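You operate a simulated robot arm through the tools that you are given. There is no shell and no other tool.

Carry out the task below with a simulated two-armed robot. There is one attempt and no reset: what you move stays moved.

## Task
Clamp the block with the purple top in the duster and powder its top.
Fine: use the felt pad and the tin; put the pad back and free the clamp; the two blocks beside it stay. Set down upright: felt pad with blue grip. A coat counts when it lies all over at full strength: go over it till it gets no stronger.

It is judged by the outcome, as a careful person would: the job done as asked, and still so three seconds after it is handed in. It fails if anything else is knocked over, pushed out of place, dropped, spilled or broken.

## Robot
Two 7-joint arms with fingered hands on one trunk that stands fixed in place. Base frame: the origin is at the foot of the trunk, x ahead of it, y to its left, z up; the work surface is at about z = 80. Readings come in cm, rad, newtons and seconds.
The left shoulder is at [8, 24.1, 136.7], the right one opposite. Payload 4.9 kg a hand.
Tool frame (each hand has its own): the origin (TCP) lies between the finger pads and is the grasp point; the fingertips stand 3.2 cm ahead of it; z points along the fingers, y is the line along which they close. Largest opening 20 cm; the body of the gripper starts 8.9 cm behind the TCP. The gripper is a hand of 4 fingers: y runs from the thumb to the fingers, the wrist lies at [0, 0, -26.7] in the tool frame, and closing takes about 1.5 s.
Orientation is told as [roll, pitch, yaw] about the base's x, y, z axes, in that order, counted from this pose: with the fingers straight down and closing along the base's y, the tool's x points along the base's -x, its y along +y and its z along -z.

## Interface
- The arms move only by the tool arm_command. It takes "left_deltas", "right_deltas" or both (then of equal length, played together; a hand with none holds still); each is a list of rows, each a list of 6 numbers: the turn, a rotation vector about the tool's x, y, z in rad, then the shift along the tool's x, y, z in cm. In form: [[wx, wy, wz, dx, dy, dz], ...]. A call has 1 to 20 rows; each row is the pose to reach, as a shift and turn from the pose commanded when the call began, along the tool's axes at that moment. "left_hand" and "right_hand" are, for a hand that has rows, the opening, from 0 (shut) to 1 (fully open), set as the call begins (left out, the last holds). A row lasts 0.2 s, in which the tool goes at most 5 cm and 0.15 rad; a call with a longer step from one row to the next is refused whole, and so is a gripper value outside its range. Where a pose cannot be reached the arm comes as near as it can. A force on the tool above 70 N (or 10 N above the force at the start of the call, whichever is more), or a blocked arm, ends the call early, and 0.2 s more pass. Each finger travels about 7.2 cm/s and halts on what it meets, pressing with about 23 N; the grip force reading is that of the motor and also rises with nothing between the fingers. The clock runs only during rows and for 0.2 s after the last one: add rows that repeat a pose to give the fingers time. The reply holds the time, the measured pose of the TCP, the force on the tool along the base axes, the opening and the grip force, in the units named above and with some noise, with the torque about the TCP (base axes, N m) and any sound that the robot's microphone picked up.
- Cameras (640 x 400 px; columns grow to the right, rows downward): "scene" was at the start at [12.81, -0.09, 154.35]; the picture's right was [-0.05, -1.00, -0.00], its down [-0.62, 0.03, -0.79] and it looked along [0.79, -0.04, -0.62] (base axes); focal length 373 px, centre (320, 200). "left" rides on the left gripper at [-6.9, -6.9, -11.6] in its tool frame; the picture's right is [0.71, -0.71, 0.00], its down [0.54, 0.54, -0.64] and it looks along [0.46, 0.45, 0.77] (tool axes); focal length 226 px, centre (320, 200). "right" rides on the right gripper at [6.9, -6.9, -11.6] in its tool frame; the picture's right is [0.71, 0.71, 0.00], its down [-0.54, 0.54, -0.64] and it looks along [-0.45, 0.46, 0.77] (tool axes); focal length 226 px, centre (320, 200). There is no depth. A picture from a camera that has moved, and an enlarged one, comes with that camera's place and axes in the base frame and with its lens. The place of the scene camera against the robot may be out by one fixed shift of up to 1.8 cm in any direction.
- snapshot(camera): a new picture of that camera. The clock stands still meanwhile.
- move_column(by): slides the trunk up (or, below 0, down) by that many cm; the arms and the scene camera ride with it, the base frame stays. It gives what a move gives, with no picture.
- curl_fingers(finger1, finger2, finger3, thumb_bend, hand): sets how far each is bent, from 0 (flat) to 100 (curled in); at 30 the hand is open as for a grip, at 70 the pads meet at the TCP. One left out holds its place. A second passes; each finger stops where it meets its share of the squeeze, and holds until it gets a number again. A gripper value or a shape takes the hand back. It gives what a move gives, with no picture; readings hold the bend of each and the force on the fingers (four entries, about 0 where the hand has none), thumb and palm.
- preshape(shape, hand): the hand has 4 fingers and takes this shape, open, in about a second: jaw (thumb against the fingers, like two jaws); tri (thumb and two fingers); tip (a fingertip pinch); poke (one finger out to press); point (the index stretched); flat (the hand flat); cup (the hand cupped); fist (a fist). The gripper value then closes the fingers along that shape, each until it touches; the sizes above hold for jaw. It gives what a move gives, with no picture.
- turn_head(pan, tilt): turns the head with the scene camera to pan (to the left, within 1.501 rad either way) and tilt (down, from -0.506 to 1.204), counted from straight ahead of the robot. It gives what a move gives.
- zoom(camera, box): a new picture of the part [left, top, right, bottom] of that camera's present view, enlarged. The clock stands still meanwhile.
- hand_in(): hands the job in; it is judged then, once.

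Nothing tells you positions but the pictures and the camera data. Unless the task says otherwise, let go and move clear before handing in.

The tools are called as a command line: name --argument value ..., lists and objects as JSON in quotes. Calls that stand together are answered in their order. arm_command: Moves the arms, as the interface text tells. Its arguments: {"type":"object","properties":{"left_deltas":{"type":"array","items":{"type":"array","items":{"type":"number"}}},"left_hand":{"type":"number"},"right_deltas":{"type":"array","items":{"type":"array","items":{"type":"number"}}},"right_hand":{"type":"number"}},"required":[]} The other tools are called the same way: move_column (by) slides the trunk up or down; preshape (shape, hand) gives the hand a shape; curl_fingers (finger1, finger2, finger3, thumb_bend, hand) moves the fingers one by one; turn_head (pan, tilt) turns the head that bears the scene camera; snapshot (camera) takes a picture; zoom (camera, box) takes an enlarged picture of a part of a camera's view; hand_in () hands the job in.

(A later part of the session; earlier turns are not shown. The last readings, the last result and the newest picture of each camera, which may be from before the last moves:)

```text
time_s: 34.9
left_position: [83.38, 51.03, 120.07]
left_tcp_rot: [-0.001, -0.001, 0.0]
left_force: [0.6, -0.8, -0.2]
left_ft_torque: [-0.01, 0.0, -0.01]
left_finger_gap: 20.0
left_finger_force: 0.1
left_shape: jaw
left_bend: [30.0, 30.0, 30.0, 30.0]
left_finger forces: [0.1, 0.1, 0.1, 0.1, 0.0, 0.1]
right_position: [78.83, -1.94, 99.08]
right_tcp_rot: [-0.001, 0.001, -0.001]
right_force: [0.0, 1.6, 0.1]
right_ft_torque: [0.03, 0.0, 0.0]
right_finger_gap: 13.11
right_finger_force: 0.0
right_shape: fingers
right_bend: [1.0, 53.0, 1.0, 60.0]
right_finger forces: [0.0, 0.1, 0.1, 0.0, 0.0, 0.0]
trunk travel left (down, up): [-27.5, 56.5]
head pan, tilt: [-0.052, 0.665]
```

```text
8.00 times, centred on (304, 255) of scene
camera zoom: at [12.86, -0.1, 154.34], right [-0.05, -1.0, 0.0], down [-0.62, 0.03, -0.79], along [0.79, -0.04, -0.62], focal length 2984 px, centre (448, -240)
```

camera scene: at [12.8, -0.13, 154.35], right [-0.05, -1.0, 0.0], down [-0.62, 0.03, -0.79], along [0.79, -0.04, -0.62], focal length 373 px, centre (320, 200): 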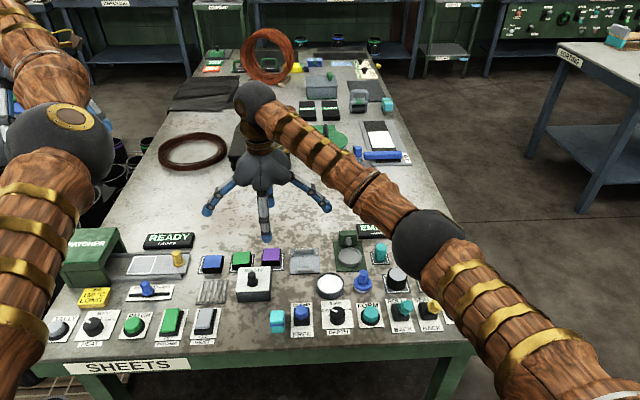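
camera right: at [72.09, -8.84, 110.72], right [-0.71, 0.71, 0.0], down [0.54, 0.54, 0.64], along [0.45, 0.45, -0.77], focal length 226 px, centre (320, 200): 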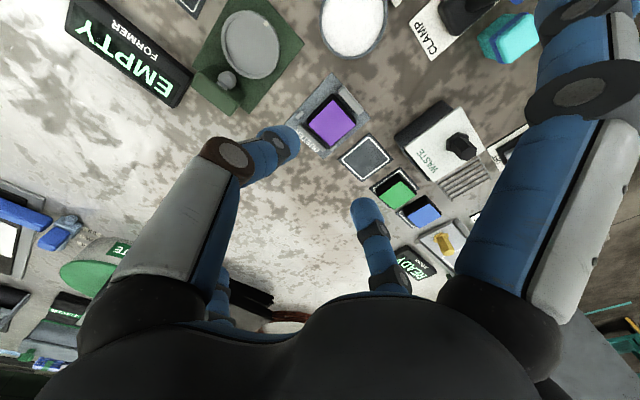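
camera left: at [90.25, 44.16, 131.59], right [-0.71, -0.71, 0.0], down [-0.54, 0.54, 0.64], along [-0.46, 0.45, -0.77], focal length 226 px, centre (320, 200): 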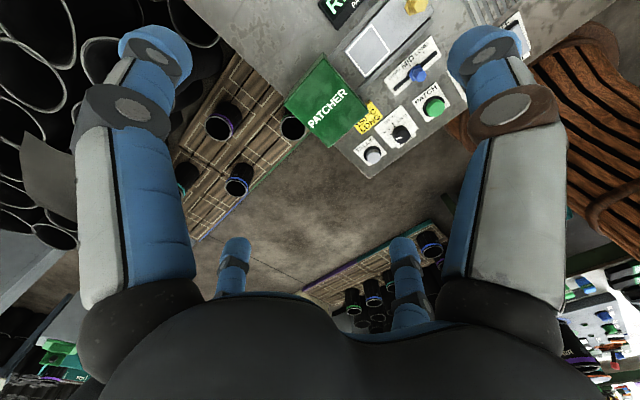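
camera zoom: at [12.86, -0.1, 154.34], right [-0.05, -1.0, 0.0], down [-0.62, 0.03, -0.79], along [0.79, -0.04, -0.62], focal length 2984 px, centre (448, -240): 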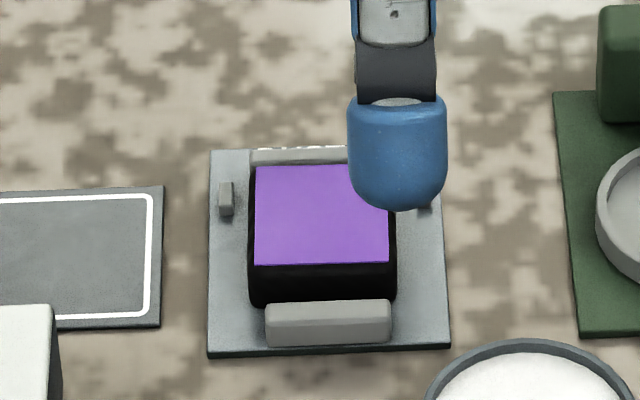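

The block sits flat in the duster. Next comes the CLAMP lever, which leans toward the robot (FREE). I'll try the "poke" shape and see which finger sticks out.

preshape --shape "poke" --hand "right"

snapshot --camera "right"

zoom --camera "scene" --box '[240, 160, 400, 260]'

```text
time_s: 35.8
left_position: [83.29, 51.11, 120.1]
left_tcp_rot: [0.001, -0.001, 0.0]
left_force: [0.1, 0.7, -0.1]
left_ft_torque: [0.01, -0.02, 0.04]
left_finger_gap: 20.02
left_finger_force: 0.0
left_shape: jaw
left_bend: [30.0, 30.0, 30.0, 30.0]
left_finger forces: [0.0, 0.0, 0.0, 0.1, 0.0, 0.1]
right_position: [78.87, -1.89, 99.15]
right_tcp_rot: [0.001, 0.001, 0.0]
right_force: [0.3, 0.4, 1.3]
right_ft_torque: [-0.02, 0.03, -0.03]
right_finger_gap: 0.01
right_finger_force: 0.0
right_shape: poke
right_bend: [100.0, 100.0, 100.0, 81.0]
right_finger forces: [0.0, 0.0, 0.0, 0.0, 0.1, 0.0]
trunk travel left (down, up): [-27.5, 56.5]
head pan, tilt: [-0.052, 0.665]
```

```text
taken
camera right: at [72.05, -8.8, 110.74], right [-0.71, 0.71, 0.0], down [0.54, 0.54, 0.64], along [0.45, 0.46, -0.77], focal length 226 px, centre (320, 200)
```

right: 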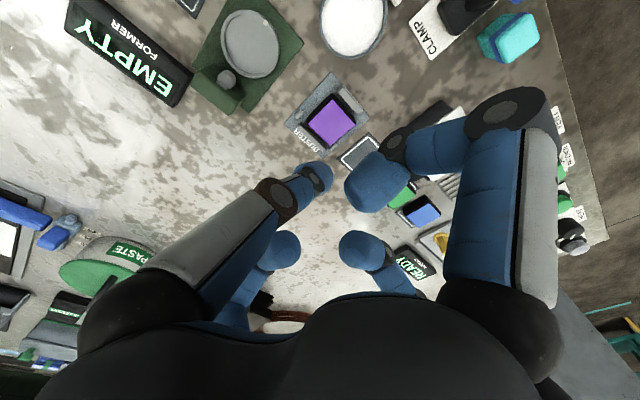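

```text
4.00 times, centred on (320, 210) of scene
camera zoom: at [12.81, -0.07, 154.35], right [-0.05, -1.0, 0.0], down [-0.62, 0.03, -0.79], along [0.79, -0.04, -0.62], focal length 1492 px, centre (320, 160)
```

zoom: 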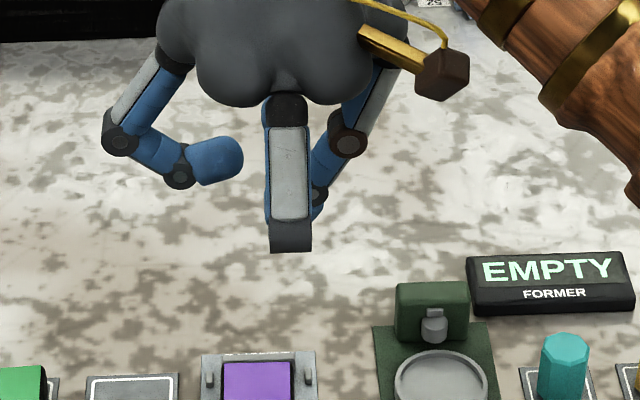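

I'll use a closed thumb-and-finger pair as the pusher instead, and move over beside the lever on the robot's side of it.

curl_fingers --hand "right" --finger1 0 --finger2 69 --finger3 0 --thumb_bend 69

arm_command --right_deltas '[[0, 0, 0, 3, 0.4, 0], [0, 0, 0, 7, 0.9, 0], [0, 0, 0, 11, 1.4, 0], [0, 0, 0, 15, 1.9, 0], [0, 0, 0, 19, 2.4, 0], [0, 0, 0, 22, 2.8, 0], [0, 0, 0, 23.5, 2.9, 0], [0, 0, 0, 23.5, 2.9, 0]]'

snapshot --camera "right"

snapshot --camera "scene"

```text
time_s: 36.8
left_position: [83.31, 51.06, 120.27]
left_tcp_rot: [0.0, 0.0, 0.0]
left_force: [0.0, 0.4, 0.7]
left_ft_torque: [0.03, 0.0, 0.01]
left_finger_gap: 20.02
left_finger_force: 0.1
left_shape: jaw
left_bend: [30.0, 30.0, 30.0, 30.0]
left_finger forces: [0.0, 0.0, 0.1, 0.0, 0.0, 0.0]
right_position: [78.89, -1.82, 99.21]
right_tcp_rot: [0.003, -0.001, 0.0]
right_force: [-0.3, -0.1, 0.3]
right_ft_torque: [0.01, 0.04, -0.03]
right_finger_gap: 12.67
right_finger_force: 0.1
right_shape: fingers
right_bend: [1.0, 69.0, 1.0, 69.0]
right_finger forces: [0.0, 0.0, 0.0, 0.1, 0.0, 0.1]
trunk travel left (down, up): [-27.5, 56.5]
head pan, tilt: [-0.052, 0.665]
```

```text
time_s: 38.6
left_position: [83.37, 50.99, 120.13]
left_tcp_rot: [0.001, -0.001, 0.0]
left_force: [-0.9, -0.3, -0.4]
left_ft_torque: [-0.01, 0.01, -0.01]
left_finger_gap: 19.99
left_finger_force: 0.1
left_shape: jaw
left_bend: [30.0, 30.0, 30.0, 30.0]
left_finger forces: [0.0, 0.1, 0.0, 0.0, 0.0, 0.0]
right_position: [55.34, 0.96, 99.21]
right_tcp_rot: [0.001, 0.0, 0.0]
right_force: [-0.3, -0.2, -0.3]
right_ft_torque: [0.03, 0.01, 0.02]
right_finger_gap: 12.69
right_finger_force: 0.1
right_shape: fingers
right_bend: [1.0, 69.0, 1.0, 69.0]
right_finger forces: [0.1, 0.1, 0.1, 0.0, 0.0, 0.0]
trunk travel left (down, up): [-27.5, 56.5]
head pan, tilt: [-0.052, 0.665]
```

```text
taken
camera right: at [48.6, -5.91, 110.8], right [-0.71, 0.71, 0.0], down [0.54, 0.54, 0.64], along [0.45, 0.46, -0.77], focal length 226 px, centre (320, 200)
```

right: 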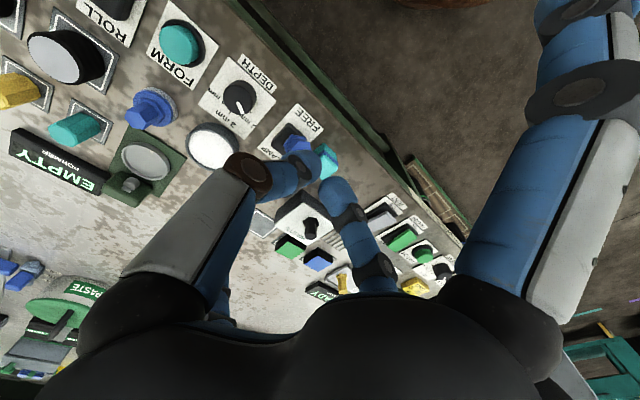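

```text
taken
camera scene: at [12.82, -0.07, 154.34], right [-0.05, -1.0, 0.0], down [-0.62, 0.03, -0.79], along [0.79, -0.04, -0.62], focal length 373 px, centre (320, 200)
```

scene: 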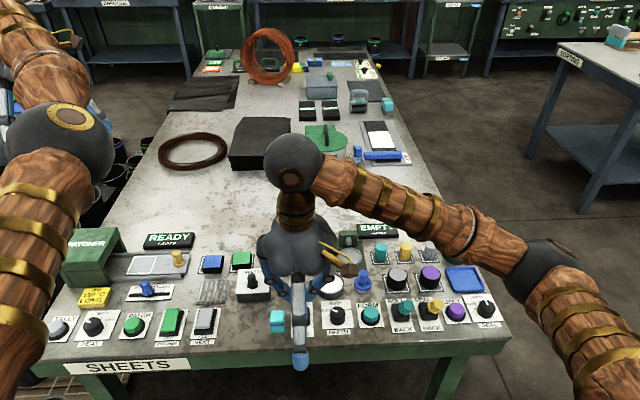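

zoom --camera "right" --box '[220, 80, 380, 240]'

zoom --camera "scene" --box '[240, 270, 400, 370]'

```text
2.50 times, centred on (300, 160) of right
camera zoom: at [48.6, -5.91, 110.8], right [-0.71, 0.71, 0.0], down [0.54, 0.54, 0.64], along [0.45, 0.46, -0.77], focal length 565 px, centre (370, 300)
```

zoom: 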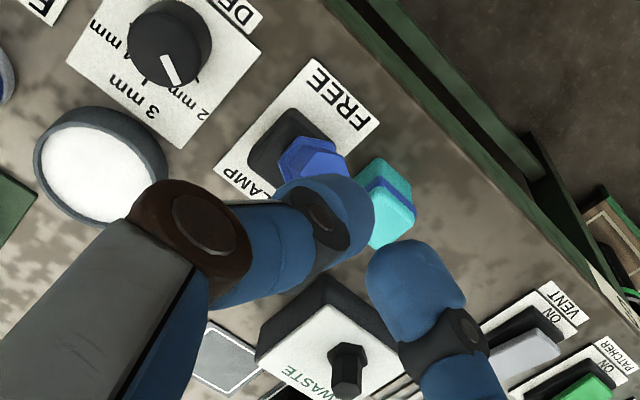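

```text
4.00 times, centred on (320, 320) of scene
camera zoom: at [12.82, -0.07, 154.34], right [-0.05, -1.0, 0.0], down [-0.62, 0.03, -0.79], along [0.79, -0.04, -0.62], focal length 1492 px, centre (320, -280)
```

zoom: 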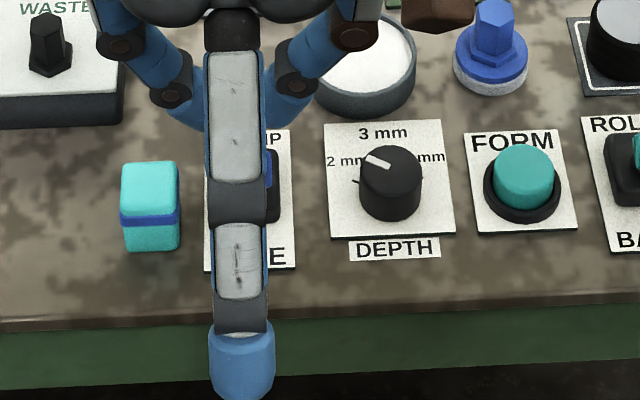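

The lever knob is at about (59, 1, 86.6). I'll pinch it from the sides, above the cyan object's height, and swing it over that way for good control. First I'll open the fingers and hover over the knob.

curl_fingers --hand "right" --finger1 0 --finger2 59 --finger3 0 --thumb_bend 59

arm_command --right_deltas '[[0, 0, 0, -1.5, 0.05, 0], [0, 0, 0, -3, 0.05, 1], [0, 0, 0, -3.9, 0.05, 3], [0, 0, 0, -3.9, 0.05, 5.5], [0, 0, 0, -3.9, 0.05, 5.5]]'

snapshot --camera "right"

zoom --camera "right" --box '[220, 80, 420, 280]'

zoom --camera "scene" --box '[240, 270, 400, 370]'

```text
time_s: 39.6
left_position: [83.35, 51.06, 120.19]
left_tcp_rot: [-0.001, -0.001, 0.001]
left_force: [0.1, 0.3, -0.4]
left_ft_torque: [-0.02, 0.01, -0.01]
left_finger_gap: 19.99
left_finger_force: 0.0
left_shape: jaw
left_bend: [30.0, 30.0, 30.0, 30.0]
left_finger forces: [0.0, 0.1, 0.0, 0.1, 0.0, 0.0]
right_position: [55.39, 1.1, 99.26]
right_tcp_rot: [0.002, 0.003, -0.001]
right_force: [0.3, 0.0, 0.1]
right_ft_torque: [-0.03, -0.01, 0.01]
right_finger_gap: 13.2
right_finger_force: 0.2
right_shape: fingers
right_bend: [1.0, 59.0, 1.0, 59.0]
right_finger forces: [0.0, 0.0, 0.0, 0.0, 0.0, 0.0]
trunk travel left (down, up): [-27.5, 56.5]
head pan, tilt: [-0.052, 0.665]
```

```text
time_s: 40.8
left_position: [83.3, 51.03, 120.02]
left_tcp_rot: [0.001, 0.0, 0.001]
left_force: [0.3, 0.6, 0.2]
left_ft_torque: [-0.03, 0.02, 0.01]
left_finger_gap: 20.0
left_finger_force: 0.0
left_shape: jaw
left_bend: [30.0, 30.0, 30.0, 30.0]
left_finger forces: [0.0, 0.0, 0.0, 0.0, 0.0, 0.0]
right_position: [59.39, 0.99, 93.73]
right_tcp_rot: [0.0, 0.0, 0.002]
right_force: [-0.5, 0.2, -0.5]
right_ft_torque: [0.0, 0.02, -0.01]
right_finger_gap: 13.22
right_finger_force: 0.0
right_shape: fingers
right_bend: [1.0, 59.0, 1.0, 59.0]
right_finger forces: [0.1, 0.0, 0.0, 0.0, 0.0, 0.0]
trunk travel left (down, up): [-27.5, 56.5]
head pan, tilt: [-0.052, 0.665]
```

```text
taken
camera right: at [52.54, -5.9, 105.25], right [-0.71, 0.71, 0.0], down [0.54, 0.54, 0.64], along [0.45, 0.46, -0.77], focal length 226 px, centre (320, 200)
```

right: 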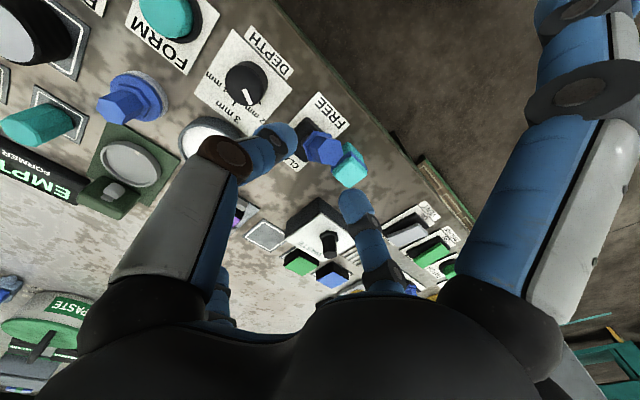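

```text
2.00 times, centred on (320, 180) of right
camera zoom: at [52.54, -5.9, 105.25], right [-0.71, 0.71, 0.0], down [0.54, 0.54, 0.64], along [0.45, 0.46, -0.77], focal length 452 px, centre (320, 240)
```

zoom: 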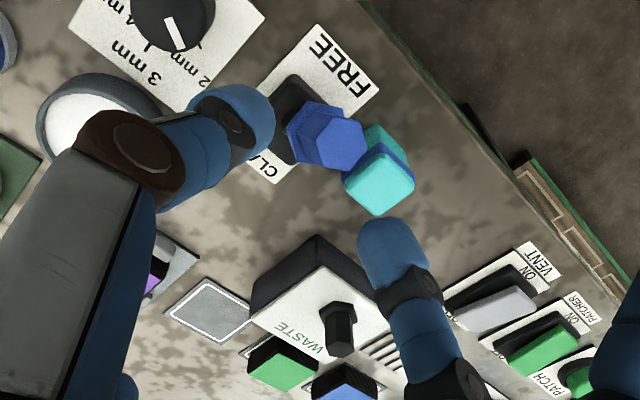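

```text
4.00 times, centred on (320, 320) of scene
camera zoom: at [12.79, -0.06, 154.35], right [-0.05, -1.0, 0.0], down [-0.62, 0.03, -0.79], along [0.79, -0.04, -0.62], focal length 1492 px, centre (320, -280)
```

zoom: 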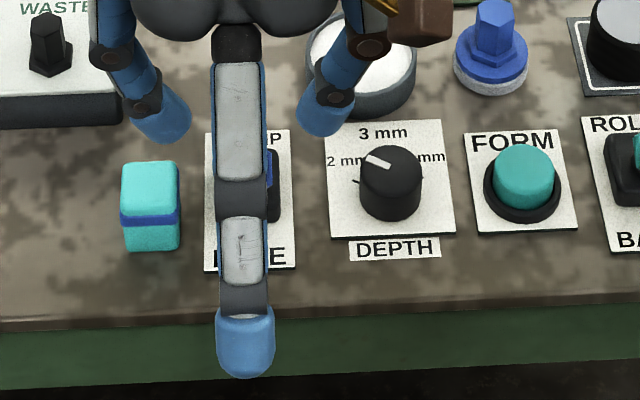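

The knob end is at about (58.3, 1, 88.3) and centred between the open fingers. I'll lower and pinch it.

arm_command --right_deltas '[[0, 0, 0, 0, 0, 1.5], [0, 0, 0, 0, 0, 3], [0, 0, 0, 0, 0, 4.5], [0, 0, 0, 0, 0, 5.4], [0, 0, 0, 0, 0, 5.4]]'

zoom --camera "right" --box '[220, 80, 420, 280]'

zoom --camera "scene" --box '[240, 270, 400, 370]'

```text
time_s: 42.0
left_position: [83.32, 50.96, 120.1]
left_tcp_rot: [0.0, -0.001, 0.0]
left_force: [-0.1, 0.3, -0.3]
left_ft_torque: [-0.01, 0.01, 0.03]
left_finger_gap: 20.02
left_finger_force: 0.0
left_shape: jaw
left_bend: [30.0, 30.0, 30.0, 30.0]
left_finger forces: [0.0, 0.1, 0.1, 0.0, 0.0, 0.0]
right_position: [59.2, 1.03, 88.38]
right_tcp_rot: [0.001, 0.001, 0.0]
right_force: [0.4, -0.6, 1.7]
right_ft_torque: [0.0, -0.02, -0.05]
right_finger_gap: 13.21
right_finger_force: 0.7
right_shape: fingers
right_bend: [1.0, 59.0, 1.0, 59.0]
right_finger forces: [0.0, 1.5, 0.0, 0.0, 0.0, 0.0]
trunk travel left (down, up): [-27.5, 56.5]
head pan, tilt: [-0.052, 0.665]
```

```text
2.00 times, centred on (320, 180) of right
camera zoom: at [52.43, -5.88, 99.87], right [-0.71, 0.71, 0.0], down [0.54, 0.54, 0.64], along [0.45, 0.46, -0.77], focal length 452 px, centre (320, 240)
```

zoom: 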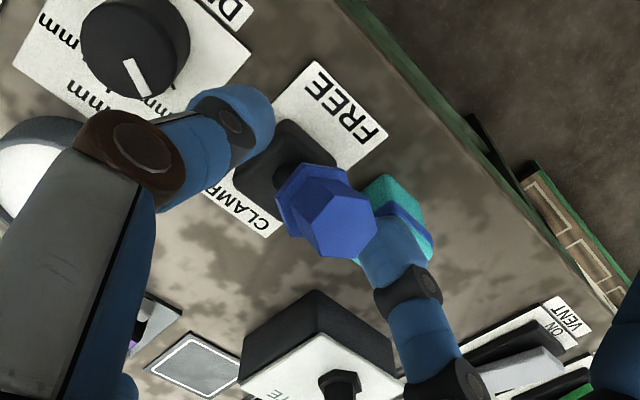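

```text
4.00 times, centred on (320, 320) of scene
camera zoom: at [12.8, -0.07, 154.35], right [-0.05, -1.0, 0.0], down [-0.62, 0.03, -0.79], along [0.79, -0.04, -0.62], focal length 1492 px, centre (320, -280)
```

zoom: 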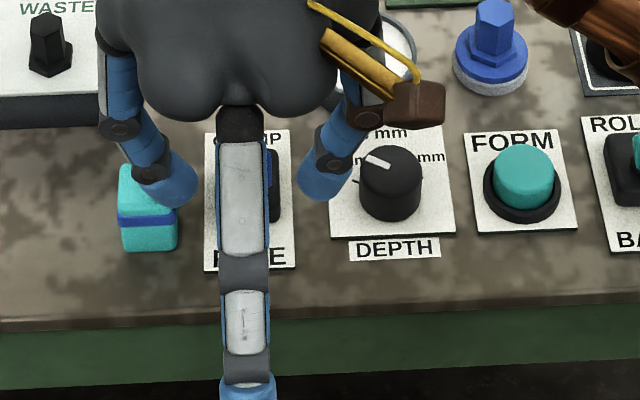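

Finger 2 just brushes the cyan object, so I'll raise 0.5 cm first and then close on the knob.

arm_command --right_deltas '[[0, 0, 0, 0, 0, -0.3], [0, 0, 0, 0, 0, -0.5], [0, 0, 0, 0, 0, -0.5]]'

curl_fingers --hand "right" --finger2 80 --thumb_bend 80

zoom --camera "right" --box '[220, 80, 420, 280]'

zoom --camera "scene" --box '[240, 270, 400, 370]'

```text
time_s: 42.8
left_position: [83.28, 51.08, 120.0]
left_tcp_rot: [0.0, -0.001, -0.001]
left_force: [-0.1, -0.2, 0.0]
left_ft_torque: [0.01, 0.01, 0.02]
left_finger_gap: 19.98
left_finger_force: 0.0
left_shape: jaw
left_bend: [30.0, 30.0, 30.0, 30.0]
left_finger forces: [0.0, 0.1, 0.0, 0.1, 0.0, 0.0]
right_position: [59.19, 1.13, 88.94]
right_tcp_rot: [0.002, -0.002, 0.0]
right_force: [0.6, -0.1, 0.2]
right_ft_torque: [-0.01, 0.06, -0.02]
right_finger_gap: 13.2
right_finger_force: 0.1
right_shape: fingers
right_bend: [1.0, 59.0, 1.0, 59.0]
right_finger forces: [0.1, 0.0, 0.0, 0.0, 0.0, 0.0]
trunk travel left (down, up): [-27.5, 56.5]
head pan, tilt: [-0.052, 0.665]
```

```text
time_s: 43.8
left_position: [83.32, 50.96, 120.1]
left_tcp_rot: [0.0, 0.001, 0.0]
left_force: [-0.1, 0.0, 0.1]
left_ft_torque: [-0.03, 0.04, 0.01]
left_finger_gap: 20.01
left_finger_force: 0.0
left_shape: jaw
left_bend: [30.0, 30.0, 30.0, 30.0]
left_finger forces: [0.1, 0.1, 0.1, 0.0, 0.0, 0.0]
right_position: [59.28, 0.98, 88.92]
right_tcp_rot: [0.002, 0.002, 0.002]
right_force: [1.6, -11.3, -3.9]
right_ft_torque: [-0.2, 0.01, 0.0]
right_finger_gap: 12.74
right_finger_force: 14.2
right_shape: fingers
right_bend: [1.0, 66.0, 1.0, 66.0]
right_finger forces: [0.0, 7.9, 0.0, 0.0, 20.3, 0.0]
trunk travel left (down, up): [-27.5, 56.5]
head pan, tilt: [-0.052, 0.665]
```

```text
2.00 times, centred on (320, 180) of right
camera zoom: at [52.48, -5.97, 100.39], right [-0.71, 0.71, 0.0], down [0.54, 0.54, 0.64], along [0.45, 0.46, -0.77], focal length 452 px, centre (320, 240)
```

zoom: 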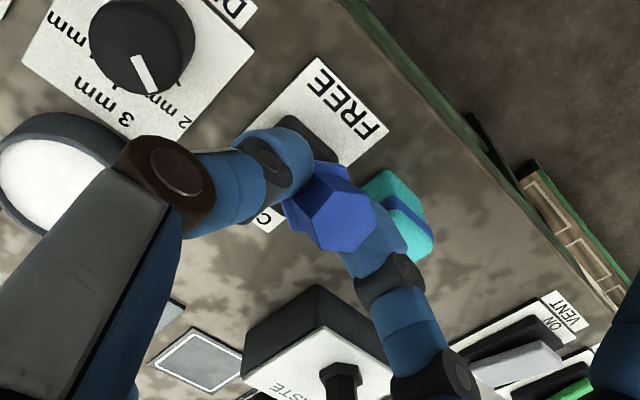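

```text
4.00 times, centred on (320, 320) of scene
camera zoom: at [12.87, -0.22, 154.34], right [-0.05, -1.0, 0.0], down [-0.62, 0.03, -0.79], along [0.79, -0.04, -0.62], focal length 1492 px, centre (320, -280)
```

zoom: 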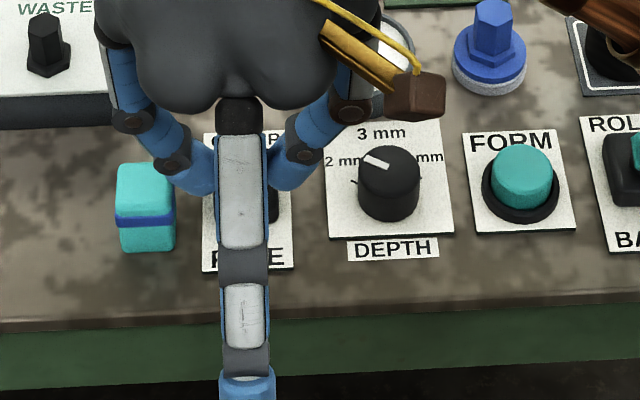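

The knob is gripped. I'll swing it over to CLAMP along its arc.

arm_command --right_deltas '[[0, 0, 0, -0.6, 0, -0.15], [0, 0, 0, -1.2, 0, -0.3], [0, 0, 0, -1.8, 0, -0.42], [0, 0, 0, -2.4, 0, -0.48], [0, 0, 0, -3.0, 0, -0.45], [0, 0, 0, -3.6, 0, -0.35], [0, 0, 0, -4.2, 0, -0.2], [0, 0, 0, -4.8, 0, 0], [0, 0, 0, -5.2, 0, 0.15], [0, 0, 0, -5.2, 0, 0.15]]'

zoom --camera "right" --box '[220, 80, 420, 280]'

zoom --camera "scene" --box '[240, 240, 400, 340]'

```text
time_s: 46.0
left_position: [83.16, 50.86, 120.33]
left_tcp_rot: [0.001, 0.0, 0.001]
left_force: [0.0, -0.1, -0.2]
left_ft_torque: [0.0, -0.02, -0.02]
left_finger_gap: 20.0
left_finger_force: 0.1
left_shape: jaw
left_bend: [30.0, 30.0, 30.0, 30.0]
left_finger forces: [0.0, 0.0, 0.1, 0.0, 0.1, 0.0]
right_position: [64.33, 0.91, 88.81]
right_tcp_rot: [0.001, -0.001, 0.0]
right_force: [-9.0, -13.6, 3.6]
right_ft_torque: [-0.29, 0.27, -0.02]
right_finger_gap: 12.78
right_finger_force: 13.3
right_shape: fingers
right_bend: [1.0, 66.0, 1.0, 66.0]
right_finger forces: [0.0, 8.1, 0.0, 0.1, 19.3, 0.1]
trunk travel left (down, up): [-27.5, 56.5]
head pan, tilt: [-0.052, 0.665]
```

```text
2.00 times, centred on (320, 180) of right
camera zoom: at [57.5, -5.93, 100.31], right [-0.71, 0.71, 0.0], down [0.54, 0.54, 0.64], along [0.45, 0.46, -0.76], focal length 452 px, centre (320, 240)
```

zoom: 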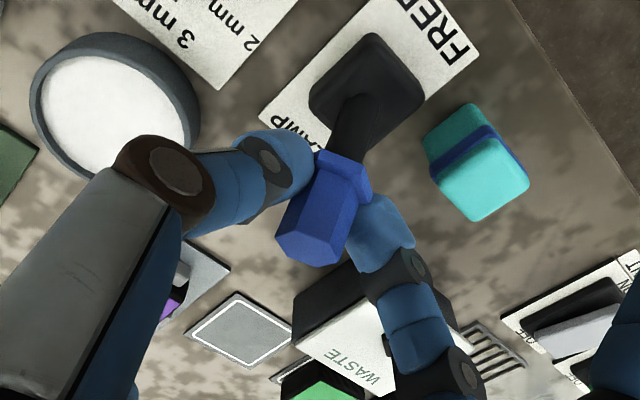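

```text
4.00 times, centred on (320, 290) of scene
camera zoom: at [12.67, -0.25, 154.36], right [-0.05, -1.0, 0.0], down [-0.62, 0.03, -0.79], along [0.79, -0.04, -0.62], focal length 1492 px, centre (320, -160)
```

zoom: 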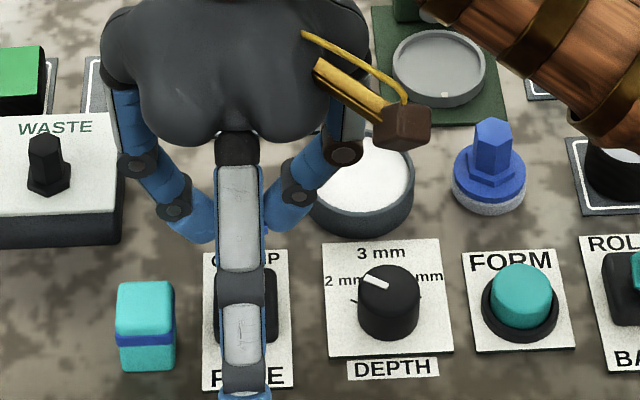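

The lever now leans to CLAMP. I'll release it, rise, and check the duster jaws.

curl_fingers --hand "right" --finger2 58 --thumb_bend 58

arm_command --right_deltas '[[0, 0, 0, 0, 0, -2], [0, 0, 0, 0, 0, -5], [0, 0, 0, 0, 0, -8], [0, 0, 0, 0, 0, -11], [0, 0, 0, 0, 0, -11]]'

snapshot --camera "right"

zoom --camera "scene" --box '[240, 240, 400, 340]'

```text
time_s: 47.0
left_position: [83.27, 51.12, 120.03]
left_tcp_rot: [0.001, 0.0, 0.001]
left_force: [-0.7, 0.1, 0.6]
left_ft_torque: [0.01, 0.0, 0.01]
left_finger_gap: 19.96
left_finger_force: 0.1
left_shape: jaw
left_bend: [30.0, 30.0, 30.0, 30.0]
left_finger forces: [0.1, 0.1, 0.0, 0.0, 0.0, 0.0]
right_position: [64.3, 1.17, 88.75]
right_tcp_rot: [0.0, 0.0, 0.002]
right_force: [-0.9, -0.3, -0.7]
right_ft_torque: [0.04, 0.01, 0.02]
right_finger_gap: 13.33
right_finger_force: 0.0
right_shape: fingers
right_bend: [1.0, 57.0, 1.0, 57.0]
right_finger forces: [0.0, 0.0, 0.1, 0.1, 0.0, 0.0]
trunk travel left (down, up): [-27.5, 56.5]
head pan, tilt: [-0.052, 0.665]
```

```text
time_s: 48.2
left_position: [83.16, 51.07, 119.97]
left_tcp_rot: [0.0, 0.0, 0.0]
left_force: [0.5, 0.4, 0.6]
left_ft_torque: [0.0, 0.03, 0.0]
left_finger_gap: 19.95
left_finger_force: 0.0
left_shape: jaw
left_bend: [30.0, 30.0, 30.0, 30.0]
left_finger forces: [0.1, 0.0, 0.0, 0.0, 0.0, 0.0]
right_position: [64.29, 1.02, 99.77]
right_tcp_rot: [0.002, 0.001, 0.001]
right_force: [0.0, 0.5, 0.3]
right_ft_torque: [-0.02, -0.01, 0.03]
right_finger_gap: 13.39
right_finger_force: 0.1
right_shape: fingers
right_bend: [1.0, 57.0, 1.0, 57.0]
right_finger forces: [0.0, 0.1, 0.0, 0.1, 0.0, 0.0]
trunk travel left (down, up): [-27.5, 56.5]
head pan, tilt: [-0.052, 0.665]
```

```text
taken
camera right: at [57.5, -5.81, 111.33], right [-0.71, 0.71, 0.0], down [0.54, 0.54, 0.64], along [0.45, 0.46, -0.77], focal length 226 px, centre (320, 200)
```

right: 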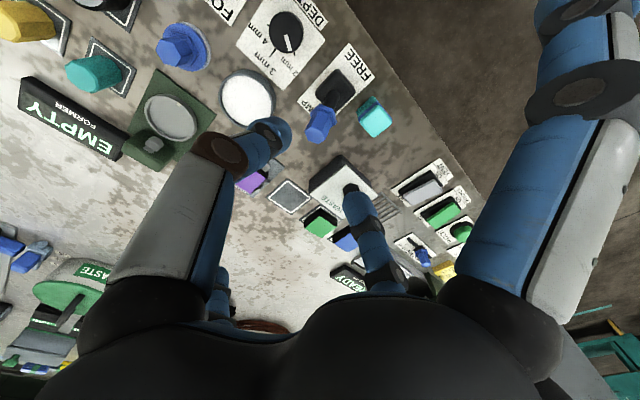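

```text
4.00 times, centred on (320, 290) of scene
camera zoom: at [12.84, -0.08, 154.34], right [-0.05, -1.0, 0.0], down [-0.62, 0.03, -0.79], along [0.79, -0.04, -0.62], focal length 1492 px, centre (320, -160)
```

zoom: 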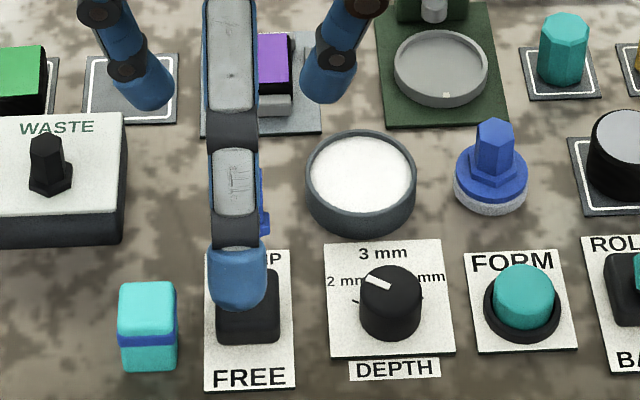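

The lever is at CLAMP. Next I'll set all four fingers part-open and move above the blue-gripped felt pad.

curl_fingers --hand "right" --finger1 57 --finger2 57 --finger3 57 --thumb_bend 57

arm_command --right_deltas '[[0, 0, 0, -1.5, -4, 0], [0, 0, 0, -3, -8, 0], [0, 0, 0, -4.5, -12, 0], [0, 0, 0, -5.7, -15, 0], [0, 0, 0, -5.7, -15, 0]]'

snapshot --camera "right"

zoom --camera "scene" --box '[264, 230, 344, 280]'

zoom --camera "scene" --box '[300, 220, 460, 320]'

```text
time_s: 49.2
left_position: [83.34, 51.15, 120.08]
left_tcp_rot: [0.001, 0.0, 0.001]
left_force: [-1.1, -0.8, 0.3]
left_ft_torque: [0.0, 0.01, -0.01]
left_finger_gap: 20.01
left_finger_force: 0.0
left_shape: jaw
left_bend: [30.0, 30.0, 30.0, 30.0]
left_finger forces: [0.0, 0.1, 0.0, 0.0, 0.1, 0.1]
right_position: [64.21, 1.16, 99.87]
right_tcp_rot: [0.003, 0.0, 0.0]
right_force: [-0.5, 0.9, 0.4]
right_ft_torque: [-0.02, 0.01, -0.01]
right_finger_gap: 4.76
right_finger_force: 0.0
right_shape: fingers
right_bend: [56.0, 56.0, 56.0, 56.0]
right_finger forces: [0.0, 0.1, 0.1, 0.1, 0.0, 0.1]
trunk travel left (down, up): [-27.5, 56.5]
head pan, tilt: [-0.052, 0.665]
```

```text
time_s: 50.4
left_position: [83.28, 51.34, 120.16]
left_tcp_rot: [0.0, -0.001, 0.0]
left_force: [0.5, 0.6, 0.6]
left_ft_torque: [0.01, 0.02, 0.01]
left_finger_gap: 19.99
left_finger_force: 0.0
left_shape: jaw
left_bend: [30.0, 30.0, 30.0, 30.0]
left_finger forces: [0.0, 0.0, 0.0, 0.0, 0.1, 0.0]
right_position: [70.4, -14.03, 99.49]
right_tcp_rot: [0.001, 0.0, 0.002]
right_force: [-0.6, 0.6, 0.0]
right_ft_torque: [-0.03, 0.01, 0.01]
right_finger_gap: 4.78
right_finger_force: 0.0
right_shape: fingers
right_bend: [56.0, 56.0, 56.0, 56.0]
right_finger forces: [0.1, 0.0, 0.0, 0.1, 0.0, 0.0]
trunk travel left (down, up): [-27.5, 56.5]
head pan, tilt: [-0.052, 0.665]
```

```text
taken
camera right: at [63.57, -20.88, 111.09], right [-0.71, 0.71, 0.0], down [0.54, 0.54, 0.64], along [0.45, 0.46, -0.77], focal length 226 px, centre (320, 200)
```

right: 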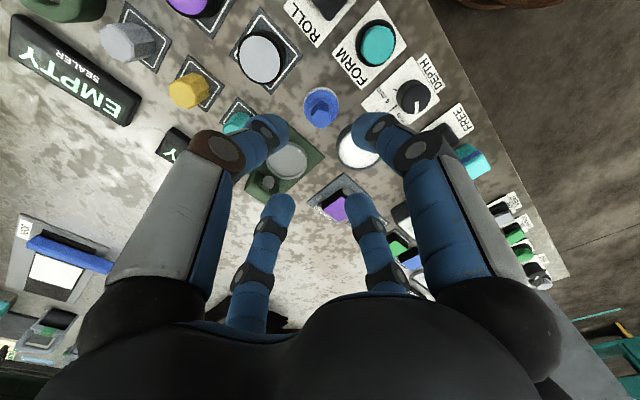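

```text
8.00 times, centred on (304, 255) of scene
camera zoom: at [12.81, 0.02, 154.35], right [-0.05, -1.0, 0.0], down [-0.62, 0.03, -0.79], along [0.79, -0.04, -0.62], focal length 2984 px, centre (448, -240)
```

zoom: 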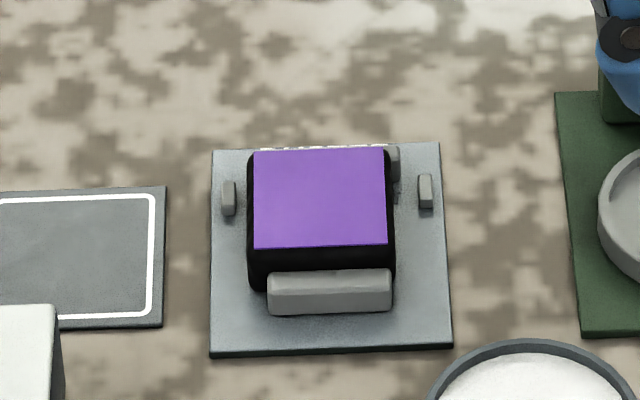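

```text
4.00 times, centred on (380, 270) of scene
camera zoom: at [12.81, 0.02, 154.35], right [-0.05, -1.0, 0.0], down [-0.62, 0.03, -0.79], along [0.79, -0.04, -0.62], focal length 1492 px, centre (80, -80)
```

zoom: 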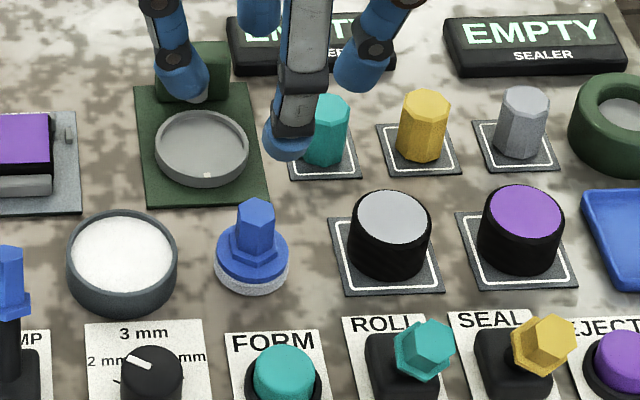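

The near jaw has closed and the block is clamped. Now I'll measure the pad accurately from the hand camera.

zoom --camera "right" --box '[280, 70, 380, 170]'

zoom --camera "scene" --box '[332, 260, 396, 300]'

```text
4.00 times, centred on (330, 120) of right
camera zoom: at [63.57, -20.88, 111.09], right [-0.71, 0.71, 0.0], down [0.54, 0.54, 0.64], along [0.45, 0.46, -0.77], focal length 904 px, centre (280, 520)
```

zoom: 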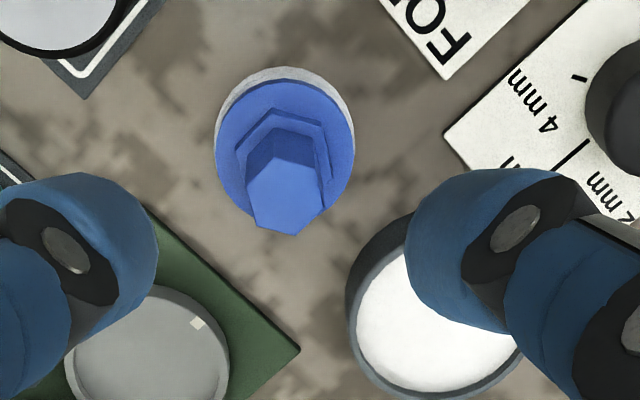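

```text
10.00 times, centred on (364, 280) of scene
camera zoom: at [12.81, 0.02, 154.35], right [-0.05, -1.0, 0.0], down [-0.62, 0.03, -0.79], along [0.79, -0.04, -0.62], focal length 3730 px, centre (-120, -600)
```

zoom: 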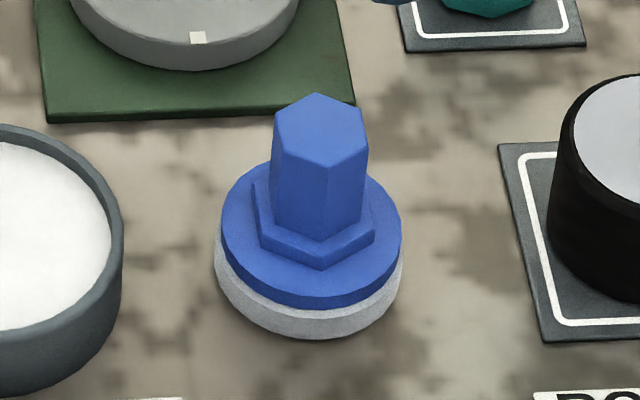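

The pad's centre is (70.1, -14.05), its grip is about 2.3 cm wide between z = 82.6 and 85.5, and the tin rim is at about 82.2. I'll narrow the opening and lower around the grip.

curl_fingers --hand "right" --finger1 61 --finger2 61 --finger3 61 --thumb_bend 61

arm_command --right_deltas '[[0, 0, 0, 0.37, -0.07, 2], [0, 0, 0, 0.37, -0.07, 4.5], [0, 0, 0, 0.37, -0.07, 7], [0, 0, 0, 0.37, -0.07, 9], [0, 0, 0, 0.37, -0.07, 9]]'

snapshot --camera "right"

zoom --camera "scene" --box '[324, 250, 404, 300]'

```text
time_s: 51.4
left_position: [83.36, 51.08, 120.02]
left_tcp_rot: [-0.001, -0.001, 0.0]
left_force: [0.7, -1.3, 0.3]
left_ft_torque: [0.0, -0.01, -0.01]
left_finger_gap: 19.99
left_finger_force: 0.1
left_shape: jaw
left_bend: [30.0, 30.0, 30.0, 30.0]
left_finger forces: [0.1, 0.1, 0.0, 0.1, 0.0, 0.0]
right_position: [70.44, -14.0, 99.62]
right_tcp_rot: [0.003, 0.0, 0.0]
right_force: [-0.1, -0.2, 0.0]
right_ft_torque: [0.0, -0.02, -0.01]
right_finger_gap: 2.98
right_finger_force: 0.1
right_shape: fingers
right_bend: [61.0, 61.0, 61.0, 61.0]
right_finger forces: [0.0, 0.0, 0.0, 0.0, 0.0, 0.0]
trunk travel left (down, up): [-27.5, 56.5]
head pan, tilt: [-0.052, 0.665]
```

```text
time_s: 52.6
left_position: [83.32, 51.13, 120.04]
left_tcp_rot: [0.002, -0.002, 0.0]
left_force: [-0.3, 0.6, -0.5]
left_ft_torque: [-0.01, 0.02, 0.0]
left_finger_gap: 19.98
left_finger_force: 0.0
left_shape: jaw
left_bend: [30.0, 30.0, 30.0, 30.0]
left_finger forces: [0.0, 0.1, 0.0, 0.0, 0.1, 0.0]
right_position: [69.77, -14.07, 90.83]
right_tcp_rot: [0.002, 0.001, -0.001]
right_force: [0.2, -0.3, -0.5]
right_ft_torque: [-0.01, 0.02, 0.0]
right_finger_gap: 3.02
right_finger_force: 0.1
right_shape: fingers
right_bend: [61.0, 61.0, 61.0, 61.0]
right_finger forces: [0.0, 0.0, 0.0, 0.1, 0.0, 0.0]
trunk travel left (down, up): [-27.5, 56.5]
head pan, tilt: [-0.052, 0.665]
```

```text
taken
camera right: at [62.95, -20.9, 102.3], right [-0.71, 0.71, 0.0], down [0.54, 0.54, 0.64], along [0.45, 0.46, -0.77], focal length 226 px, centre (320, 200)
```

right: 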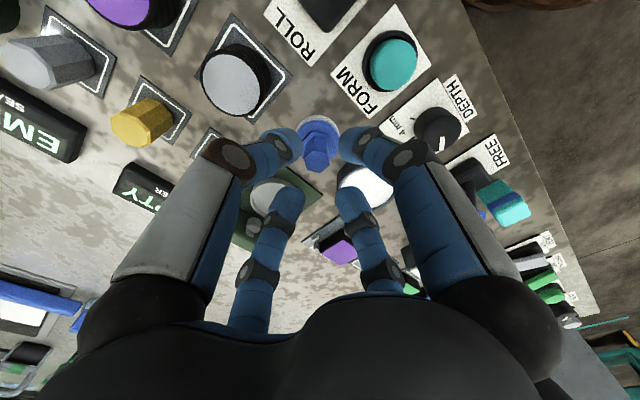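

```text
8.00 times, centred on (364, 275) of scene
camera zoom: at [12.8, -0.06, 154.35], right [-0.05, -1.0, 0.0], down [-0.62, 0.03, -0.79], along [0.79, -0.04, -0.62], focal length 2984 px, centre (-32, -400)
```

zoom: 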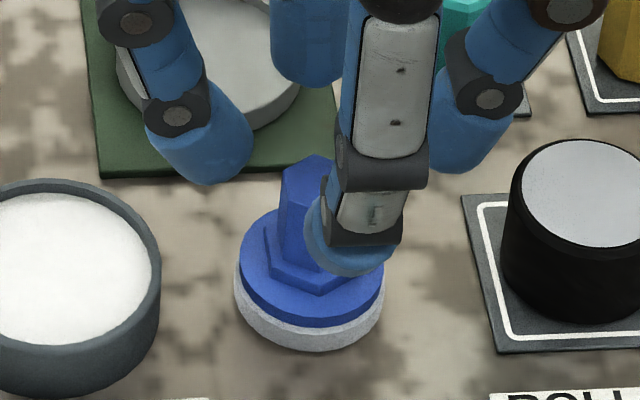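

zoom --camera "right" --box '[270, 90, 370, 190]'

```text
4.00 times, centred on (320, 140) of right
camera zoom: at [62.95, -20.9, 102.3], right [-0.71, 0.71, 0.0], down [0.54, 0.54, 0.64], along [0.45, 0.46, -0.77], focal length 904 px, centre (320, 440)
```

zoom: 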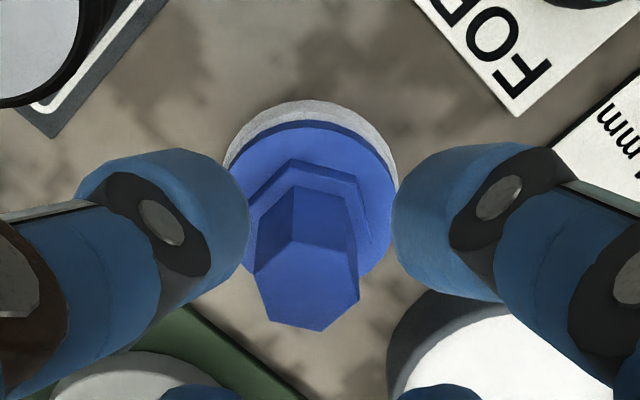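

The pad is 0.27 cm ahead of the hand's centre. I'll correct that, lower, and close all four fingers on the grip.

arm_command --right_deltas '[[0, 0, 0, -0.27, -0.09, 1.2], [0, 0, 0, -0.27, -0.09, 2.4], [0, 0, 0, -0.27, -0.09, 3.6], [0, 0, 0, -0.27, -0.09, 4.4], [0, 0, 0, -0.27, -0.09, 4.4]]'

zoom --camera "scene" --box '[324, 250, 404, 300]'

zoom --camera "right" --box '[270, 110, 370, 210]'

```text
time_s: 53.8
left_position: [83.28, 51.06, 120.11]
left_tcp_rot: [0.001, 0.0, 0.0]
left_force: [1.0, -0.7, 0.6]
left_ft_torque: [0.0, 0.02, -0.03]
left_finger_gap: 20.0
left_finger_force: 0.2
left_shape: jaw
left_bend: [30.0, 30.0, 30.0, 30.0]
left_finger forces: [0.0, 0.0, 0.1, 0.0, 0.0, 0.0]
right_position: [69.89, -14.07, 86.45]
right_tcp_rot: [0.002, -0.001, 0.0]
right_force: [-0.6, 0.7, 0.3]
right_ft_torque: [-0.02, -0.01, 0.02]
right_finger_gap: 3.02
right_finger_force: 0.0
right_shape: fingers
right_bend: [61.0, 61.0, 61.0, 61.0]
right_finger forces: [0.0, 0.0, 0.0, 0.0, 0.1, 0.0]
trunk travel left (down, up): [-27.5, 56.5]
head pan, tilt: [-0.052, 0.665]
```

```text
8.00 times, centred on (364, 275) of scene
camera zoom: at [12.8, -0.07, 154.35], right [-0.05, -1.0, 0.0], down [-0.62, 0.03, -0.79], along [0.79, -0.04, -0.62], focal length 2984 px, centre (-32, -400)
```

zoom: 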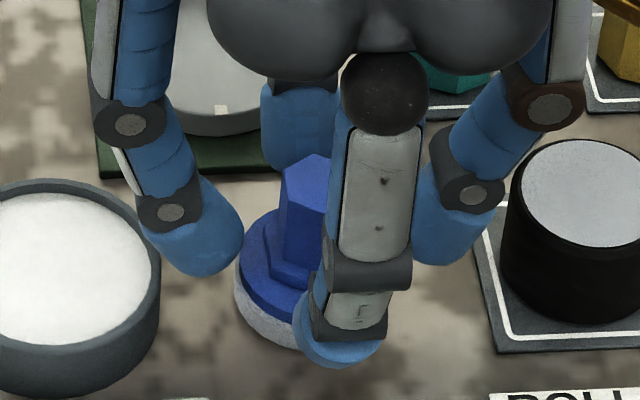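

```text
4.00 times, centred on (320, 160) of right
camera zoom: at [63.15, -20.91, 97.95], right [-0.71, 0.71, 0.0], down [0.54, 0.54, 0.64], along [0.45, 0.46, -0.77], focal length 904 px, centre (320, 360)
```

zoom: 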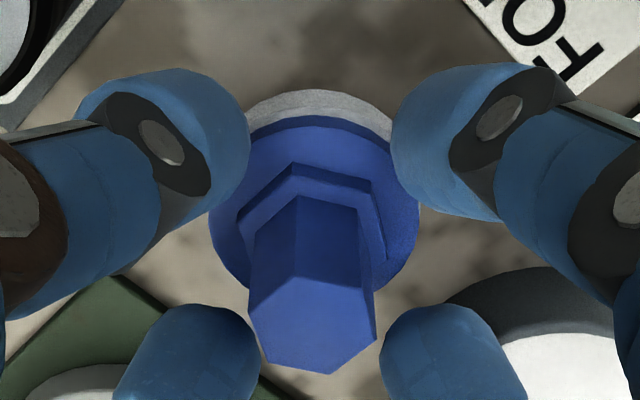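

curl_fingers --hand "right" --finger1 85 --finger2 85 --finger3 85 --thumb_bend 85

zoom --camera "scene" --box '[324, 250, 404, 300]'

zoom --camera "right" --box '[270, 110, 370, 210]'

```text
time_s: 54.8
left_position: [83.31, 51.09, 120.21]
left_tcp_rot: [-0.002, 0.0, 0.0]
left_force: [-0.8, -0.5, 0.3]
left_ft_torque: [-0.01, 0.01, 0.0]
left_finger_gap: 19.97
left_finger_force: 0.0
left_shape: jaw
left_bend: [30.0, 30.0, 30.0, 30.0]
left_finger forces: [0.0, 0.1, 0.0, 0.0, 0.1, 0.0]
right_position: [69.91, -14.03, 86.51]
right_tcp_rot: [0.002, -0.001, 0.0]
right_force: [1.8, -1.1, 10.1]
right_ft_torque: [0.16, -0.08, -0.04]
right_finger_gap: 0.31
right_finger_force: 25.9
right_shape: fingers
right_bend: [67.0, 63.0, 67.0, 77.0]
right_finger forces: [10.8, 11.1, 13.7, 0.0, 16.5, 0.0]
trunk travel left (down, up): [-27.5, 56.5]
head pan, tilt: [-0.052, 0.665]
```

```text
8.00 times, centred on (364, 275) of scene
camera zoom: at [12.72, -0.07, 154.36], right [-0.05, -1.0, 0.0], down [-0.62, 0.03, -0.79], along [0.79, -0.04, -0.62], focal length 2984 px, centre (-32, -400)
```

zoom: 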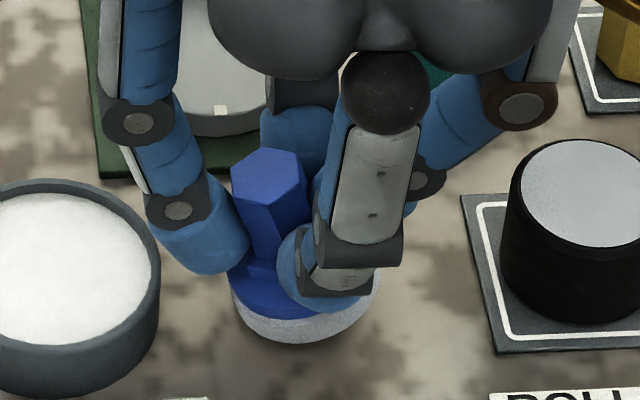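

```text
4.00 times, centred on (320, 160) of right
camera zoom: at [63.11, -20.93, 98.03], right [-0.71, 0.71, 0.0], down [0.54, 0.54, 0.64], along [0.46, 0.46, -0.77], focal length 904 px, centre (320, 360)
```

zoom: 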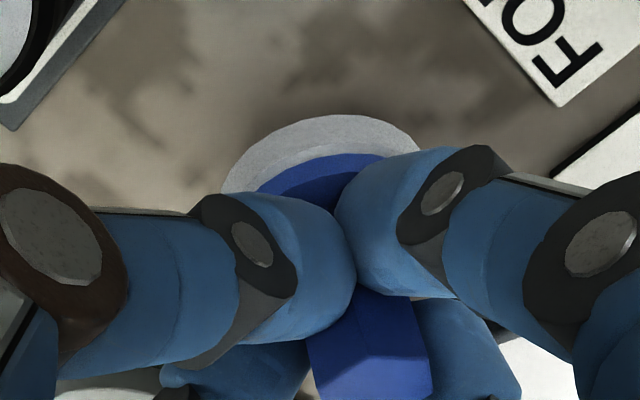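

The thumb closed too far and tipped the pad, so I'll reopen to let it settle upright. Then I'll close with equal, limited bends on all fingers.

curl_fingers --hand "right" --finger1 61 --finger2 61 --finger3 61 --thumb_bend 61

zoom --camera "scene" --box '[324, 250, 404, 300]'

zoom --camera "right" --box '[270, 110, 370, 210]'

```text
time_s: 55.8
left_position: [83.46, 50.98, 120.07]
left_tcp_rot: [0.001, 0.0, 0.0]
left_force: [0.3, 0.3, 0.9]
left_ft_torque: [0.0, 0.02, 0.01]
left_finger_gap: 19.98
left_finger_force: 0.0
left_shape: jaw
left_bend: [30.0, 30.0, 30.0, 30.0]
left_finger forces: [0.1, 0.0, 0.1, 0.0, 0.1, 0.0]
right_position: [70.04, -14.09, 86.4]
right_tcp_rot: [0.002, 0.0, 0.0]
right_force: [-0.2, 0.1, 0.1]
right_ft_torque: [0.02, 0.0, -0.01]
right_finger_gap: 2.93
right_finger_force: 0.1
right_shape: fingers
right_bend: [61.0, 61.0, 61.0, 61.0]
right_finger forces: [0.1, 0.1, 0.0, 0.0, 0.0, 0.1]
trunk travel left (down, up): [-27.5, 56.5]
head pan, tilt: [-0.052, 0.665]
```

```text
8.00 times, centred on (364, 275) of scene
camera zoom: at [12.8, -0.07, 154.34], right [-0.05, -1.0, 0.0], down [-0.62, 0.03, -0.79], along [0.79, -0.04, -0.62], focal length 2984 px, centre (-32, -400)
```

zoom: 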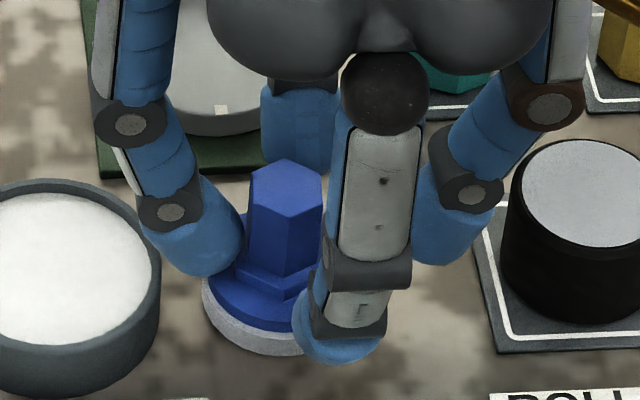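

```text
4.00 times, centred on (320, 160) of right
camera zoom: at [63.16, -20.91, 97.95], right [-0.71, 0.71, 0.0], down [0.54, 0.54, 0.64], along [0.45, 0.46, -0.77], focal length 904 px, centre (320, 360)
```

zoom: 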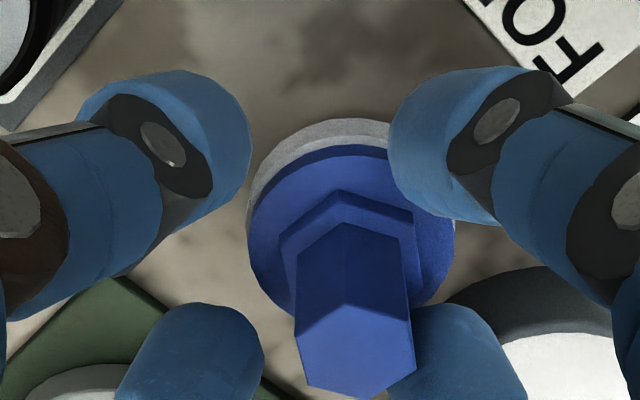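

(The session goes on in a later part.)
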